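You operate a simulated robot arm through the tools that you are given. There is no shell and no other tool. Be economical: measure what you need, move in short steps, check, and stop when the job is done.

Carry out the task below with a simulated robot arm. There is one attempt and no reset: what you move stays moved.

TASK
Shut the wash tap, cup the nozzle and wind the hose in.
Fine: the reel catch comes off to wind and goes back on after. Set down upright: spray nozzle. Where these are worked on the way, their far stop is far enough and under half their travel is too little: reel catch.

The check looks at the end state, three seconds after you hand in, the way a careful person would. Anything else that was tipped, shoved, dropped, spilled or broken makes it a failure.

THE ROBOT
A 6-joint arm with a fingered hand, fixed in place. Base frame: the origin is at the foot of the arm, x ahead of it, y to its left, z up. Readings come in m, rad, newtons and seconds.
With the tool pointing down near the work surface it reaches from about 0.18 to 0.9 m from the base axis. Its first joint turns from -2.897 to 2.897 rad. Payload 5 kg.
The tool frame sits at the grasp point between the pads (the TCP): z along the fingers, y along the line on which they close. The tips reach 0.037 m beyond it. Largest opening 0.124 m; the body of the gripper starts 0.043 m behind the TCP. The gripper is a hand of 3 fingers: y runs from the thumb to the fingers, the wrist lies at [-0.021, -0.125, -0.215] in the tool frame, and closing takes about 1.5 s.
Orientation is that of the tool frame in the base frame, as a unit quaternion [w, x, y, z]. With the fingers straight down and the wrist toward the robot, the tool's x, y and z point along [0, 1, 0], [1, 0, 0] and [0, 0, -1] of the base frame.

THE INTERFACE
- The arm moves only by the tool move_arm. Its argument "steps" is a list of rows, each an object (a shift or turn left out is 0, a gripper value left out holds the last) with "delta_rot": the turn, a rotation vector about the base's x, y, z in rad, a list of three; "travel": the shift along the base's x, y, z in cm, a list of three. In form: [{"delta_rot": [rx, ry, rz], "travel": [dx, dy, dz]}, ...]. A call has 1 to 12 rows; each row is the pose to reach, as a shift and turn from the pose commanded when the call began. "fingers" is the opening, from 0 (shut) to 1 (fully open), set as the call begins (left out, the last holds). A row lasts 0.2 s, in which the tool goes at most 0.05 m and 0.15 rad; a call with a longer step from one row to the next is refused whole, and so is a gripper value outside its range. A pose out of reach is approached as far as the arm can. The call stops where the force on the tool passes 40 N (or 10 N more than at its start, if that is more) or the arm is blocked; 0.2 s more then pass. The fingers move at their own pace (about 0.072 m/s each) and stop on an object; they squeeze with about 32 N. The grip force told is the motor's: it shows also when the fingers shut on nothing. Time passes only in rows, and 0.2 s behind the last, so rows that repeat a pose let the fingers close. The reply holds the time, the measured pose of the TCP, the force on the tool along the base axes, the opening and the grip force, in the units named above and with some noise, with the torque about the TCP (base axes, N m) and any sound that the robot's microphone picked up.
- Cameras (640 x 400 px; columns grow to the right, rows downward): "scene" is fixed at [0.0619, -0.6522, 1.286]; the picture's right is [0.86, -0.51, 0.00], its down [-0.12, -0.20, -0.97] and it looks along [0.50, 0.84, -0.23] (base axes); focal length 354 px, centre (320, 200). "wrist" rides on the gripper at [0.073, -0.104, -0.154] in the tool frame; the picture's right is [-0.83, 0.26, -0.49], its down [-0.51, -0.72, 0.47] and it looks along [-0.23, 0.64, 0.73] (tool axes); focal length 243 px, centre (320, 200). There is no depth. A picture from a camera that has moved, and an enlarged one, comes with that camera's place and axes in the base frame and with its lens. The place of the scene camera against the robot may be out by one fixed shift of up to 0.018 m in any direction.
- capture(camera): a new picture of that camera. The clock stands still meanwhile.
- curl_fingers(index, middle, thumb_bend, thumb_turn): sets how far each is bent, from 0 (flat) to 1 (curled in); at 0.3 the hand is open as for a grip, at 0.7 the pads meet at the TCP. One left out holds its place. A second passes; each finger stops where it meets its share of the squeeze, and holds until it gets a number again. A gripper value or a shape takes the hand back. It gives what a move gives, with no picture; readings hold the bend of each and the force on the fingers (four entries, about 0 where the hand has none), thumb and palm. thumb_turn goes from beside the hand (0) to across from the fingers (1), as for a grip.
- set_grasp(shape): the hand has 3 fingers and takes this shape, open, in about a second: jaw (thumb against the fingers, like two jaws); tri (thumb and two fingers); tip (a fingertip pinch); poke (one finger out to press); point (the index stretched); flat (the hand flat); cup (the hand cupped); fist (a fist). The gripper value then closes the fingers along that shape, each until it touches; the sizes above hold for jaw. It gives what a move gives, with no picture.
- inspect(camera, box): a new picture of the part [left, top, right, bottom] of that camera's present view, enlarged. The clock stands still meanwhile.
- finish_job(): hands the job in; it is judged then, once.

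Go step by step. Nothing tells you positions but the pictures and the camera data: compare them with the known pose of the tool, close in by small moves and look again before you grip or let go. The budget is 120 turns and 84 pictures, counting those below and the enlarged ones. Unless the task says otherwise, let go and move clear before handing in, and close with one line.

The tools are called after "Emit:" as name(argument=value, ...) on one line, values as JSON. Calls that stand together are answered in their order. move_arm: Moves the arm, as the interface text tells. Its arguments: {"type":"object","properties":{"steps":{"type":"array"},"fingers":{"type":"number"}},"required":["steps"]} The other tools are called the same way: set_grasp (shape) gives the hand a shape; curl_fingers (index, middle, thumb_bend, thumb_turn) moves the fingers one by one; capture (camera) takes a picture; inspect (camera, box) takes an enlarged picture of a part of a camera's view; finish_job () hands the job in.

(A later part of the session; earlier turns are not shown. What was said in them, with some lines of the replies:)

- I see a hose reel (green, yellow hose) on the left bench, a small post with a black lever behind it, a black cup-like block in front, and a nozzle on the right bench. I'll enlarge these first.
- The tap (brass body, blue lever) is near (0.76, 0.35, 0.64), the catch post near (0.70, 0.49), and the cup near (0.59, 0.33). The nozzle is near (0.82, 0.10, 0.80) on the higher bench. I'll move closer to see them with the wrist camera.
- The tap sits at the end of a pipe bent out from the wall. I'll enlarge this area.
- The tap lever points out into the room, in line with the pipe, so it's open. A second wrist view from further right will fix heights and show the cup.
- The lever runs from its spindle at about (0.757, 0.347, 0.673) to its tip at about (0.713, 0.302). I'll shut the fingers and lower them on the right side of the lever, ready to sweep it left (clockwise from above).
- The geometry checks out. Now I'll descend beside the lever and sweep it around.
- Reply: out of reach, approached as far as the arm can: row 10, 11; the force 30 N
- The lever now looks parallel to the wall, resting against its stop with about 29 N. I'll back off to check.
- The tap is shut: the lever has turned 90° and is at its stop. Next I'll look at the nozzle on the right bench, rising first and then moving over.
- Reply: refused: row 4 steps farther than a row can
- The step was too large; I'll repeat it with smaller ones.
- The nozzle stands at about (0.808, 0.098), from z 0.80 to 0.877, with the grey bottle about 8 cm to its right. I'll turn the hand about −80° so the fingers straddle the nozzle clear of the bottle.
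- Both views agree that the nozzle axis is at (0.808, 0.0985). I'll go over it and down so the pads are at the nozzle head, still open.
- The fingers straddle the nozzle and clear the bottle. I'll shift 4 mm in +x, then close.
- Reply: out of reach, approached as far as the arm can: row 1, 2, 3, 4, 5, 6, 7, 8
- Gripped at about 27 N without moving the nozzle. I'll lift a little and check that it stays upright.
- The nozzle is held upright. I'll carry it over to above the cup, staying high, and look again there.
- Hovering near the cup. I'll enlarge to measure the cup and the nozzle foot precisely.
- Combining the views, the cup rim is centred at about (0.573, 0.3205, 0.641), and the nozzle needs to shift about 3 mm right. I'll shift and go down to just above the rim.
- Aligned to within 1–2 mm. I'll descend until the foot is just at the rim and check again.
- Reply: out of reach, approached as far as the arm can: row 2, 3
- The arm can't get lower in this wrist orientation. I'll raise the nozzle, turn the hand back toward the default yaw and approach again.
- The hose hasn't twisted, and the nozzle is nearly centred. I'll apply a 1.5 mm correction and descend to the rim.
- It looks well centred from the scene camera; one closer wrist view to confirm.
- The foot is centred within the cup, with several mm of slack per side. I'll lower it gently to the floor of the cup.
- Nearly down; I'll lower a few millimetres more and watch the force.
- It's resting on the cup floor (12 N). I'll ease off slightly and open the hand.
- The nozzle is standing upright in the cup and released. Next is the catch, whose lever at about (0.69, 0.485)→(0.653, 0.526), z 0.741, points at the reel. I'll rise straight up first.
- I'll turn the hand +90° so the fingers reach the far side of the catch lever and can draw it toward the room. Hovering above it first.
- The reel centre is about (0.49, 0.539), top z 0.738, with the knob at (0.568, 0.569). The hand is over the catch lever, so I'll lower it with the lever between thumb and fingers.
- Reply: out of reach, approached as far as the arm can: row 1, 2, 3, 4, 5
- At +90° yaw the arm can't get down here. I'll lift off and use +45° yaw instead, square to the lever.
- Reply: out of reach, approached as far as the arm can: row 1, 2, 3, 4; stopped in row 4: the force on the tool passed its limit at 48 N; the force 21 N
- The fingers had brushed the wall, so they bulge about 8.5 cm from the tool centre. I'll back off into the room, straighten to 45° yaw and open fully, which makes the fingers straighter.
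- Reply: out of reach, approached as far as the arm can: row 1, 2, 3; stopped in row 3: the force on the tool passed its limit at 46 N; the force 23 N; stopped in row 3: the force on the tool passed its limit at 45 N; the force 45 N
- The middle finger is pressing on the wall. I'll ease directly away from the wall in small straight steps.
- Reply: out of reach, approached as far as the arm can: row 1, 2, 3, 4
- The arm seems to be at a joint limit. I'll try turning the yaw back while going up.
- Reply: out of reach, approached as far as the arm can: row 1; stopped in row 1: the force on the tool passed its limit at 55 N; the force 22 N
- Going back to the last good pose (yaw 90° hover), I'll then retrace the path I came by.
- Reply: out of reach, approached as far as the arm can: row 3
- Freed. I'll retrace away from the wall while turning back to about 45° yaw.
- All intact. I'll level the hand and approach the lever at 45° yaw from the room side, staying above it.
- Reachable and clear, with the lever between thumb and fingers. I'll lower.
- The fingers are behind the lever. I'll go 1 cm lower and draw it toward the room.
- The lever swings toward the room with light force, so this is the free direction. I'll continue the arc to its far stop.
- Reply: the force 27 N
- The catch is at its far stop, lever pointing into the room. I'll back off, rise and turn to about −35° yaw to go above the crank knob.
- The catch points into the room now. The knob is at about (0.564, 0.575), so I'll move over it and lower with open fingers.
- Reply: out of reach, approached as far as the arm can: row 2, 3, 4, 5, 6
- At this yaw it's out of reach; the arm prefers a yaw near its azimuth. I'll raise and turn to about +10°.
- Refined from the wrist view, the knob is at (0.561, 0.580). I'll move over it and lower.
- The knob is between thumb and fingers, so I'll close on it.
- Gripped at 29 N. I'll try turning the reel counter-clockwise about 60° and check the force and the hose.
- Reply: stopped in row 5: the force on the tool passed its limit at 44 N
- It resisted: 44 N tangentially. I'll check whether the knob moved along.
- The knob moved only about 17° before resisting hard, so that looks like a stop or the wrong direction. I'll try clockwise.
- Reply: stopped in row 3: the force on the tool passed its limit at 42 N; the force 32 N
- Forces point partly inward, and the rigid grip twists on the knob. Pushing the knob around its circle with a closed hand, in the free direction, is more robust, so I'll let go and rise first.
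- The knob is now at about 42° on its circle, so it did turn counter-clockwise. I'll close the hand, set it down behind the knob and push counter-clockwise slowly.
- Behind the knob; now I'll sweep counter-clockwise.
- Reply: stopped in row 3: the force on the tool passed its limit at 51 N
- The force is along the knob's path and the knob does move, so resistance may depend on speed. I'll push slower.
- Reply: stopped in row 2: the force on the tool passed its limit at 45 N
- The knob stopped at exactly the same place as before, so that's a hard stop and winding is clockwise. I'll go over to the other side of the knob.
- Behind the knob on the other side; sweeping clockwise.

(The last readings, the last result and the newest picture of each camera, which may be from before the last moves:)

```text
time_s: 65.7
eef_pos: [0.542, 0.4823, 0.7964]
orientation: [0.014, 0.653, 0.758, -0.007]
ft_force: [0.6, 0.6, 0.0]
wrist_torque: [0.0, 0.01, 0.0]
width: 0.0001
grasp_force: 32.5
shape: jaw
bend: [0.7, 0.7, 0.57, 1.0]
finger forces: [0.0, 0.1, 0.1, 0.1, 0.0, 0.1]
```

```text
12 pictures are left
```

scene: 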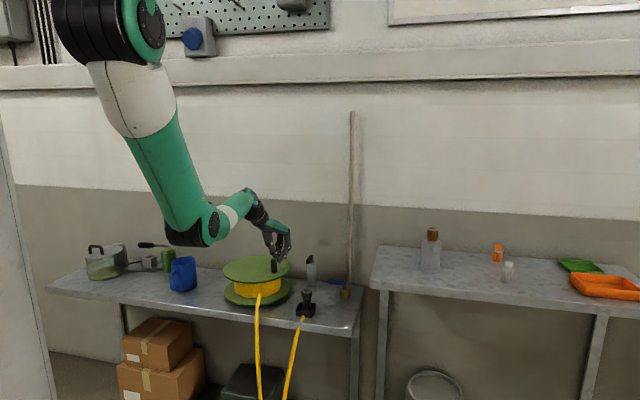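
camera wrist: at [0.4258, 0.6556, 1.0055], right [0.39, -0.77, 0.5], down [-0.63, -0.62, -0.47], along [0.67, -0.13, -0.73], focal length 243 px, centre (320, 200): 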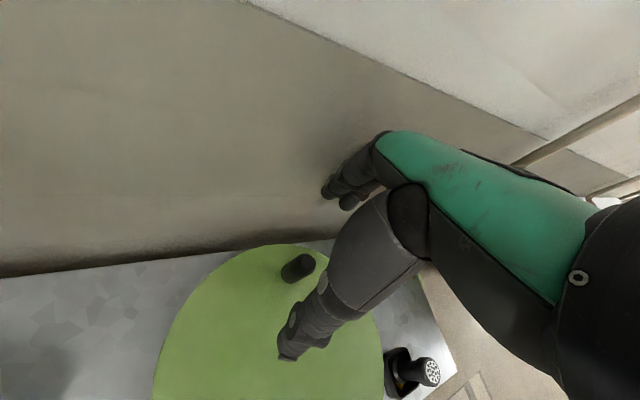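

It moves freely clockwise. Continuing round.

Emit:
move_arm(steps=[{"travel": [-1.77, -1.06, 0]}, {"travel": [-3.74, -1.76, 0]}, {"travel": [-5.82, -1.92, 0]}, {"travel": [-7.87, -1.54, 0]}, {"travel": [-9.76, -0.64, 0]}, {"travel": [-11.35, 0.72, 0]}, {"travel": [-12.53, 2.44, 0]}, {"travel": [-13.23, 4.41, 0]}, {"travel": [-13.39, 6.49, 0]}, {"travel": [-13.01, 8.54, 0]}, {"travel": [-12.11, 10.43, 0]}, {"travel": [-10.75, 12.02, 0]}])

Emit:
capture(camera="scene")

```text
time_s: 68.1
eef_pos: [0.4214, 0.5744, 0.7966]
orientation: [0.018, 0.657, 0.753, -0.007]
ft_force: [13.3, -10.0, 3.3]
wrist_torque: [-0.23, -0.37, -0.26]
width: 0.0
grasp_force: 32.6
shape: jaw
bend: [0.7, 0.7, 0.58, 1.0]
finger forces: [0.1, 0.0, 0.0, 0.0, 0.1, 0.1]
stopped in row 11: the force on the tool passed its limit at 44 N (the readings are from after the stop); the commanded pose is now the measured one
```

```text
11 pictures are left
```

scene: 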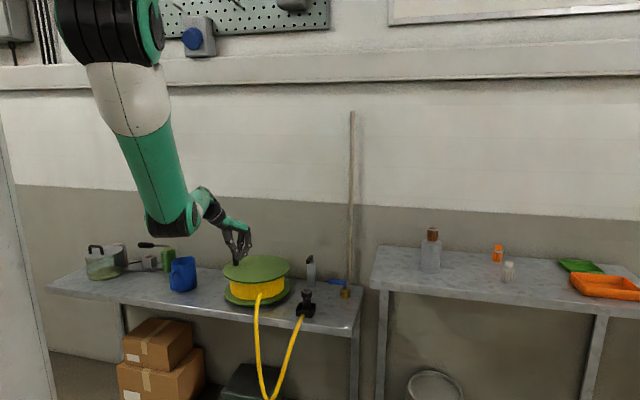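

The hose is winding in (its loop has risen). It then stopped against something pushing inward, so I'll look closer.

Emit:
inspect(camera="scene", box=[160, 180, 320, 300])

```text
3.33 times, centred on (240, 240) of scene
camera zoom: at [0.0619, -0.6522, 1.286], right [0.86, -0.51, 0.0], down [-0.12, -0.2, -0.97], along [0.5, 0.84, -0.23], focal length 1180 px, centre (587, 67)
```

zoom: 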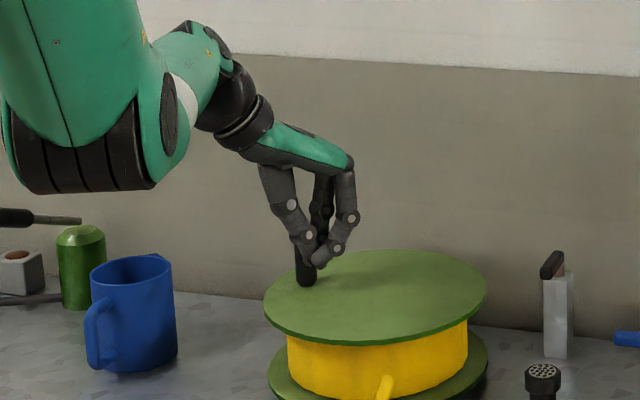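

The fingers slipped to the inner side of the knob. I'll lift, go back behind it and measure it with the wrist camera.

Emit:
move_arm(steps=[{"travel": [0.5, -0.6, 1], "delta_rot": [-0.02, -0.03, 0]}, {"travel": [0.5, -0.6, 4], "delta_rot": [-0.02, -0.03, 0]}, {"travel": [0.5, -0.6, 7], "delta_rot": [-0.02, -0.03, 0]}, {"travel": [0, -2.5, 7], "delta_rot": [-0.02, -0.03, 0]}, {"travel": [-1, -5, 7], "delta_rot": [-0.02, -0.03, 0]}, {"travel": [-1, -5, 7], "delta_rot": [-0.02, -0.03, 0]}])

Emit:
capture(camera="wrist")

```text
time_s: 69.5
eef_pos: [0.4092, 0.5271, 0.8666]
orientation: [0.035, 0.656, 0.754, -0.004]
ft_force: [0.3, -0.2, 0.0]
wrist_torque: [0.06, 0.0, -0.01]
width: 0.0
grasp_force: 32.1
shape: jaw
bend: [0.7, 0.7, 0.58, 1.0]
finger forces: [0.0, 0.0, 0.0, 0.0, 0.1, 0.1]
```

```text
9 pictures are left
camera wrist: at [0.2893, 0.593, 1.0115], right [0.35, -0.76, 0.55], down [-0.62, -0.63, -0.47], along [0.7, -0.18, -0.69], focal length 243 px, centre (320, 200)
```

wrist: 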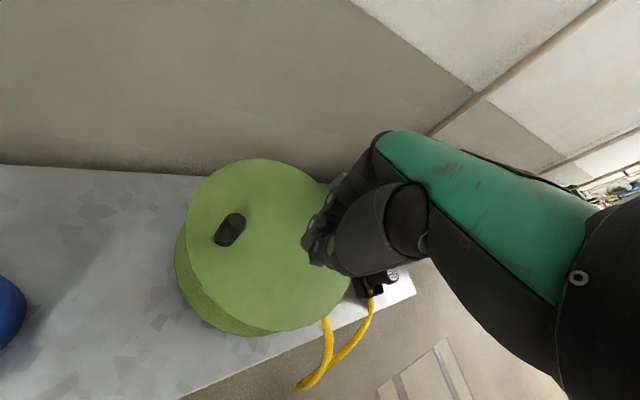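

Refined circle: centre (0.484, 0.544), radius 0.0845, knob now at about 141°. I'll set down behind it again and level the hand.

Emit:
move_arm(steps=[{"travel": [-0.9, 1, -1], "delta_rot": [0.052, 0.048, 0]}, {"travel": [-0.96, 2.1, -4], "delta_rot": [0.052, 0.048, 0]}, {"travel": [-0.96, 2.1, -7], "delta_rot": [0.052, 0.048, 0]}, {"travel": [-0.96, 2.1, -7], "delta_rot": [0.052, 0.048, 0]}])

Emit:
move_arm(steps=[{"travel": [0.32, 1.89, 0]}, {"travel": [1.05, 3.66, 0]}, {"travel": [2.16, 5.21, 0]}, {"travel": [3.59, 6.48, 0]}, {"travel": [5.27, 7.39, 0]}, {"travel": [7.12, 7.91, 0]}, {"travel": [9.03, 7.99, 0]}, {"travel": [10.91, 7.64, 0]}, {"travel": [12.67, 6.88, 0]}, {"travel": [14.2, 5.74, 0]}, {"travel": [15.45, 4.29, 0]}, {"travel": [16.33, 2.59, 0]}])

```text
time_s: 70.5
eef_pos: [0.4007, 0.5466, 0.7967]
orientation: [0.001, 0.656, 0.755, -0.002]
ft_force: [0.3, 0.5, 0.0]
wrist_torque: [0.03, 0.0, -0.01]
width: 0.0
grasp_force: 31.0
shape: jaw
bend: [0.7, 0.7, 0.58, 1.0]
finger forces: [0.1, 0.0, 0.0, 0.0, 0.0, 0.0]
```

```text
time_s: 72.0
eef_pos: [0.4841, 0.6209, 0.7933]
orientation: [0.003, 0.658, 0.753, -0.007]
ft_force: [-3.3, -11.3, 6.4]
wrist_torque: [-0.24, -0.16, -0.31]
width: 0.0
grasp_force: 32.1
shape: jaw
bend: [0.7, 0.7, 0.58, 1.0]
finger forces: [0.1, 12.6, 0.1, 0.1, 0.0, 0.1]
stopped in row 7: the force on the tool passed its limit at 46 N (the readings are from after the stop); the commanded pose is now the measured one
```

Stopped again with an inward force; a quick look.

Emit:
inspect(camera="scene", box=[200, 210, 330, 400])

```text
2.11 times, centred on (265, 305) of scene
camera zoom: at [0.0619, -0.6522, 1.286], right [0.86, -0.51, 0.0], down [-0.12, -0.2, -0.97], along [0.5, 0.84, -0.23], focal length 745 px, centre (436, -21)
```

zoom: 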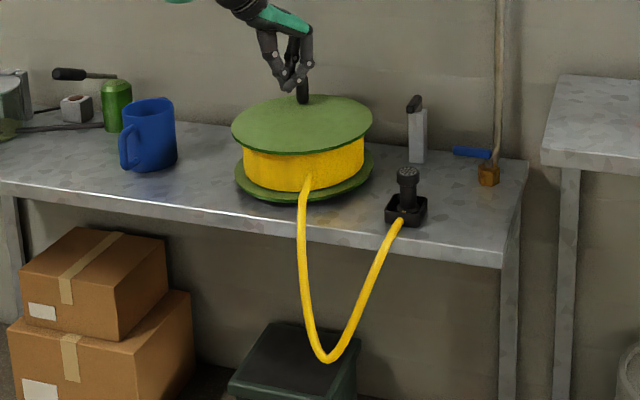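

The knob is now at about 59°, ahead of the hand, and the loop has risen. I'll keep pushing, a bit slower.

Emit:
move_arm(steps=[{"travel": [0.6, 0.2, 0.3]}, {"travel": [1.14, 0.3, 0.3]}, {"travel": [2.26, 0.15, 0.3]}, {"travel": [3.34, -0.24, 0.3]}, {"travel": [4.35, -0.78, 0.3]}, {"travel": [5.27, -1.45, 0.3]}, {"travel": [6.09, -2.24, 0.3]}, {"travel": [6.8, -3.14, 0.3]}, {"travel": [7.4, -4.2, 0.3]}, {"travel": [7.9, -5.4, 0.3]}, {"travel": [8.2, -6.7, 0.3]}, {"travel": [8.3, -8.0, 0.3]}])

```text
time_s: 74.7
eef_pos: [0.5669, 0.5417, 0.7988]
orientation: [0.002, 0.658, 0.753, -0.006]
ft_force: [0.0, -0.8, -0.5]
wrist_torque: [-0.03, 0.01, -0.01]
width: 0.0
grasp_force: 31.8
shape: jaw
bend: [0.7, 0.7, 0.58, 1.0]
finger forces: [0.0, 0.0, 0.0, 0.0, 0.1, 0.0]
```

Smooth. I'll continue another partial turn and then check the hose.

Emit:
move_arm(steps=[{"travel": [-0.09, -1.85, 0]}, {"travel": [-0.76, -3.65, 0]}, {"travel": [-1.82, -5.24, 0]}, {"travel": [-3.2, -6.56, 0]}, {"travel": [-4.85, -7.53, 0]}, {"travel": [-6.68, -8.11, 0]}, {"travel": [-8.59, -8.26, 0]}, {"travel": [-10.48, -7.97, 0]}, {"travel": [-12.26, -7.27, 0]}])

Emit:
capture(camera="scene")

```text
time_s: 75.5
eef_pos: [0.5523, 0.501, 0.8083]
orientation: [0.0, 0.657, 0.754, 0.008]
ft_force: [9.5, 5.9, 1.3]
wrist_torque: [0.14, -0.31, 0.18]
width: 0.0001
grasp_force: 31.9
shape: jaw
bend: [0.7, 0.7, 0.59, 1.0]
finger forces: [0.0, 18.8, 0.1, 0.1, 0.1, 0.0]
stopped in row 4: the force on the tool passed its limit at 49 N (the readings are from after the stop); the commanded pose is now the measured one
```

```text
7 pictures are left
```

scene: 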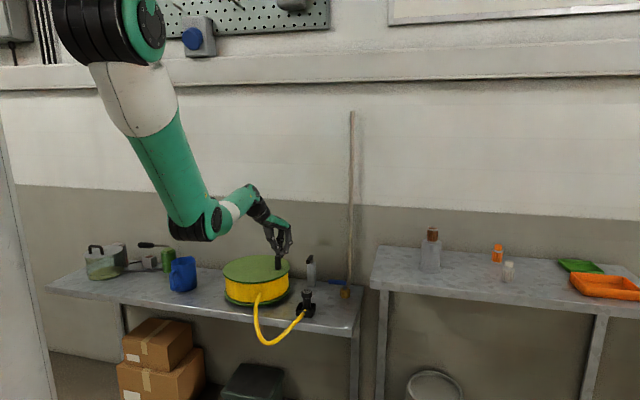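

The drum looks nearly full and the hose is a short loop. I'll test whether this is the end stop by pushing once more.

Emit:
move_arm(steps=[{"travel": [0.3, 0.6, -0.6]}, {"travel": [0.1, 0.3, -0.8]}, {"travel": [-0.3, -0.4, -0.8]}, {"travel": [-0.8, -1.0, -0.8]}, {"travel": [-1.3, -1.6, -0.8]}, {"travel": [-1.9, -2.1, -0.8]}, {"travel": [-2.6, -2.6, -0.8]}])

Emit:
inspect(camera="scene", box=[210, 220, 340, 360])

```text
time_s: 76.4
eef_pos: [0.5501, 0.5019, 0.804]
orientation: [-0.003, 0.654, 0.757, 0.016]
ft_force: [10.9, 8.7, -5.6]
wrist_torque: [0.36, -0.26, 0.21]
width: 0.0
grasp_force: 32.8
shape: jaw
bend: [0.7, 0.7, 0.6, 1.0]
finger forces: [0.1, 20.0, 0.0, 0.0, 0.1, 0.0]
stopped in row 4: the force on the tool passed its limit at 45 N (the readings are from after the stop); the commanded pose is now the measured one
```

```text
2.86 times, centred on (275, 290) of scene
camera zoom: at [0.0619, -0.6522, 1.286], right [0.86, -0.51, 0.0], down [-0.12, -0.2, -0.97], along [0.5, 0.84, -0.23], focal length 1011 px, centre (449, -57)
```

zoom: 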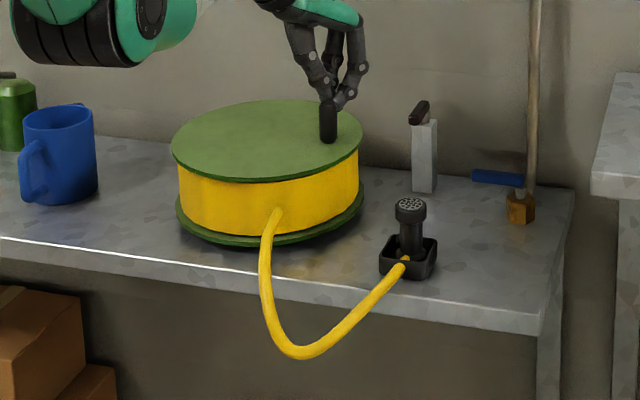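

Blocked twice at the same place with the drum full, so the reel is at its end stop. Next I'll put the catch back: lift off, turn to 45° yaw and hover on the right side of the catch lever.

Emit:
move_arm(steps=[{"travel": [0.4, 0.8, 1.5]}, {"travel": [0.4, 0.8, 5]}, {"travel": [0.8, 0.5, 8], "delta_rot": [-0.028, 0.016, 0]}, {"travel": [3, -1, 8.5], "delta_rot": [-0.028, 0.016, 0.12]}, {"travel": [5.5, -2.5, 8.5], "delta_rot": [-0.028, 0.016, 0.24]}, {"travel": [8, -4, 8.5], "delta_rot": [-0.028, 0.016, 0.36]}, {"travel": [10.5, -6, 8.5], "delta_rot": [-0.028, 0.016, 0.48]}, {"travel": [12.5, -7.5, 8.5], "delta_rot": [-0.028, 0.016, 0.6]}, {"travel": [14, -8.8, 8.5], "delta_rot": [-0.028, 0.016, 0.6]}, {"travel": [14, -8.8, 8.5], "delta_rot": [-0.028, 0.016, 0.6]}])

Emit:
capture(camera="wrist")

```text
time_s: 78.6
eef_pos: [0.6885, 0.4115, 0.8892]
orientation: [-0.003, 0.402, 0.916, -0.003]
ft_force: [-0.1, 0.6, 0.5]
wrist_torque: [0.02, -0.02, -0.01]
width: 0.0
grasp_force: 32.1
shape: jaw
bend: [0.7, 0.7, 0.6, 1.0]
finger forces: [0.0, 0.1, 0.0, 0.0, 0.0, 0.0]
```

```text
5 pictures are left
camera wrist: at [0.5655, 0.3951, 1.0429], right [0.76, -0.43, 0.49], down [-0.19, -0.86, -0.47], along [0.62, 0.26, -0.74], focal length 243 px, centre (320, 200)
```

wrist: 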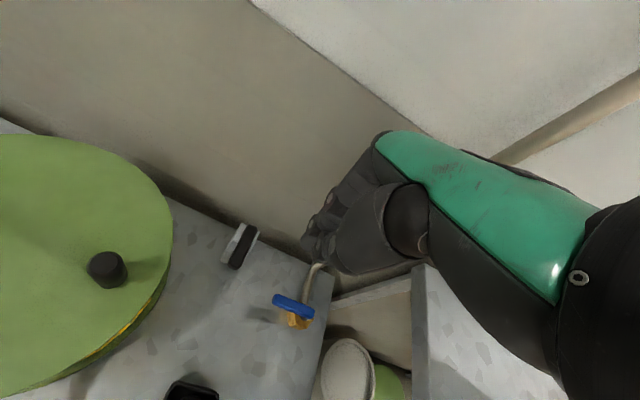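

The lever is at 222–225°, tip at (0.655, 0.447). I'll lower the closed hand on its right side and sweep it back toward the reel.

Emit:
move_arm(steps=[{"travel": [0, 0, -4]}, {"travel": [0, 0, -8]}, {"travel": [0, 0, -11.5]}, {"travel": [0, 0, -13.2]}, {"travel": [-1.42, 2.01, -13.2]}, {"travel": [-2.7, 2.75, -13.2]}, {"travel": [-3.93, 3.52, -13.2]}, {"travel": [-4.7, 4.75, -13.2]}, {"travel": [-5.34, 6.08, -13.2]}, {"travel": [-5.4, 7.6, -13.2]}, {"travel": [-5.29, 9.02, -13.2]}, {"travel": [-5.07, 9.5, -13.2]}])

Emit:
inspect(camera="scene", box=[230, 220, 350, 310])

```text
time_s: 80.8
eef_pos: [0.6356, 0.4809, 0.7571]
orientation: [-0.002, 0.402, 0.915, -0.005]
ft_force: [-19.3, -22.2, 24.7]
wrist_torque: [0.15, -0.85, -0.59]
width: 0.0
grasp_force: 32.4
shape: jaw
bend: [0.7, 0.7, 0.59, 1.0]
finger forces: [0.0, 38.5, 0.0, 0.0, 0.0, 0.0]
stopped in row 10: the force on the tool passed its limit at 43 N (the readings are from after the stop); the commanded pose is now the measured one
```

```text
4.44 times, centred on (290, 265) of scene
camera zoom: at [0.0619, -0.6522, 1.286], right [0.86, -0.51, 0.0], down [-0.12, -0.2, -0.97], along [0.5, 0.84, -0.23], focal length 1573 px, centre (453, -89)
```

zoom: 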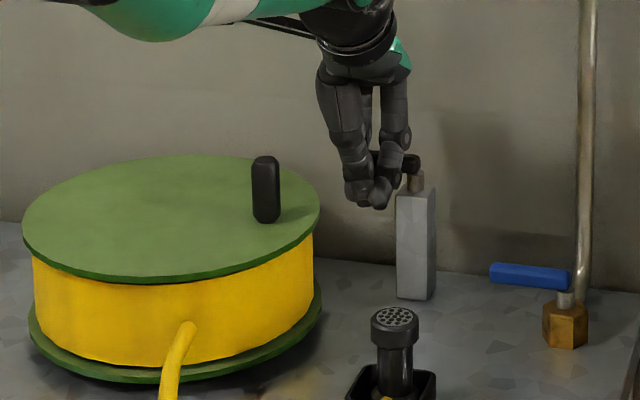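

It's firm against the lever. I'll back off and look at where the lever ended up.

Emit:
move_arm(steps=[{"travel": [-1, -1, 0]}, {"travel": [-2, -2.5, 1]}, {"travel": [-3, -4, 4]}, {"travel": [-4, -6, 8]}, {"travel": [-4, -8, 12]}])

Emit:
inspect(camera="scene", box=[230, 220, 350, 310])

```text
time_s: 82.0
eef_pos: [0.5962, 0.4022, 0.8756]
orientation: [-0.002, 0.403, 0.915, -0.006]
ft_force: [0.2, 1.0, 0.1]
wrist_torque: [0.02, 0.02, 0.03]
width: 0.0
grasp_force: 31.7
shape: jaw
bend: [0.7, 0.7, 0.6, 1.0]
finger forces: [0.0, 0.0, 0.0, 0.1, 0.0, 0.0]
```

```text
4.44 times, centred on (290, 265) of scene
camera zoom: at [0.0619, -0.6522, 1.286], right [0.86, -0.51, 0.0], down [-0.12, -0.2, -0.97], along [0.5, 0.84, -0.23], focal length 1573 px, centre (453, -89)
```

zoom: 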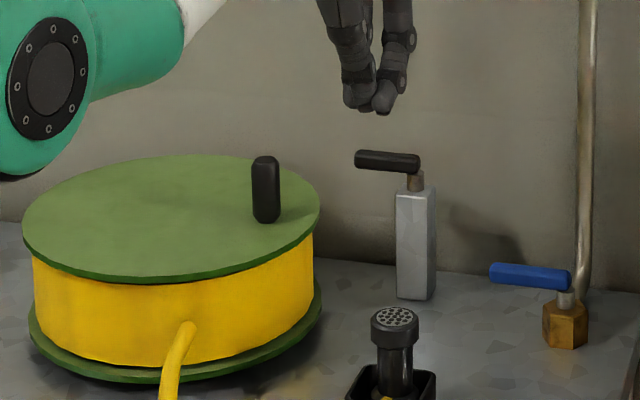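

The catch lever is back in its original position and the reel hasn't moved. I'll move clear and take a last overall look.

Emit:
move_arm(fingers=1, steps=[{"travel": [-1, -1, 4]}, {"travel": [-3, -3, 8]}, {"travel": [-5, -5, 11]}, {"travel": [-7, -7, 14]}, {"travel": [-9, -9, 16]}, {"travel": [-9, -9, 16]}, {"travel": [-9, -9, 16]}])

Emit:
inspect(camera="scene", box=[210, 230, 370, 350])

Emit:
capture(camera="scene")

```text
time_s: 83.6
eef_pos: [0.5056, 0.3112, 1.0376]
orientation: [-0.003, 0.402, 0.916, -0.005]
ft_force: [-0.6, 0.2, -0.2]
wrist_torque: [-0.01, 0.0, -0.02]
width: 0.1238
grasp_force: 0.0
shape: jaw
bend: [0.3, 0.3, 0.3, 0.98]
finger forces: [0.1, 0.1, 0.0, 0.0, 0.0, 0.0]
```

```text
3.33 times, centred on (290, 290) of scene
camera zoom: at [0.0619, -0.6522, 1.286], right [0.86, -0.51, 0.0], down [-0.12, -0.2, -0.97], along [0.5, 0.84, -0.23], focal length 1180 px, centre (420, -100)
```

zoom: 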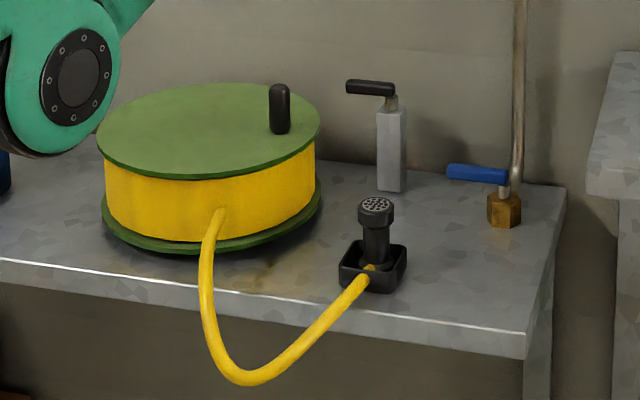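

```text
1 pictures are left
```

scene: 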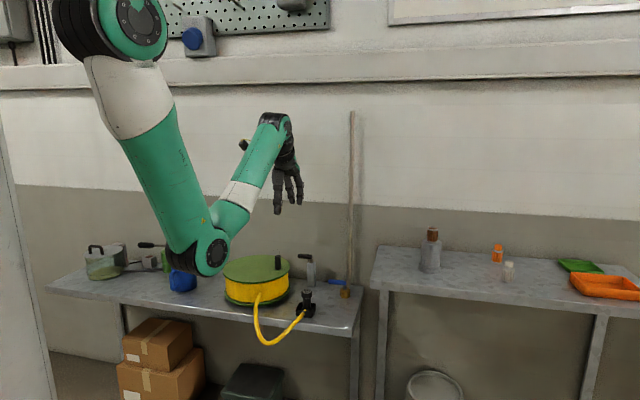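

The tap is shut, the nozzle stands upright in its cup, the reel is wound to its stop and the catch is back on. Nothing else looks disturbed and the arm is clear, so I'm handing in.

Emit:
finish_job()

```text
The job is handed in.
```

The tap is shut, the nozzle is upright in its cup, the hose is wound in until the reel would turn no further (a short loop still hangs in front of the bench), and the catch is back on.
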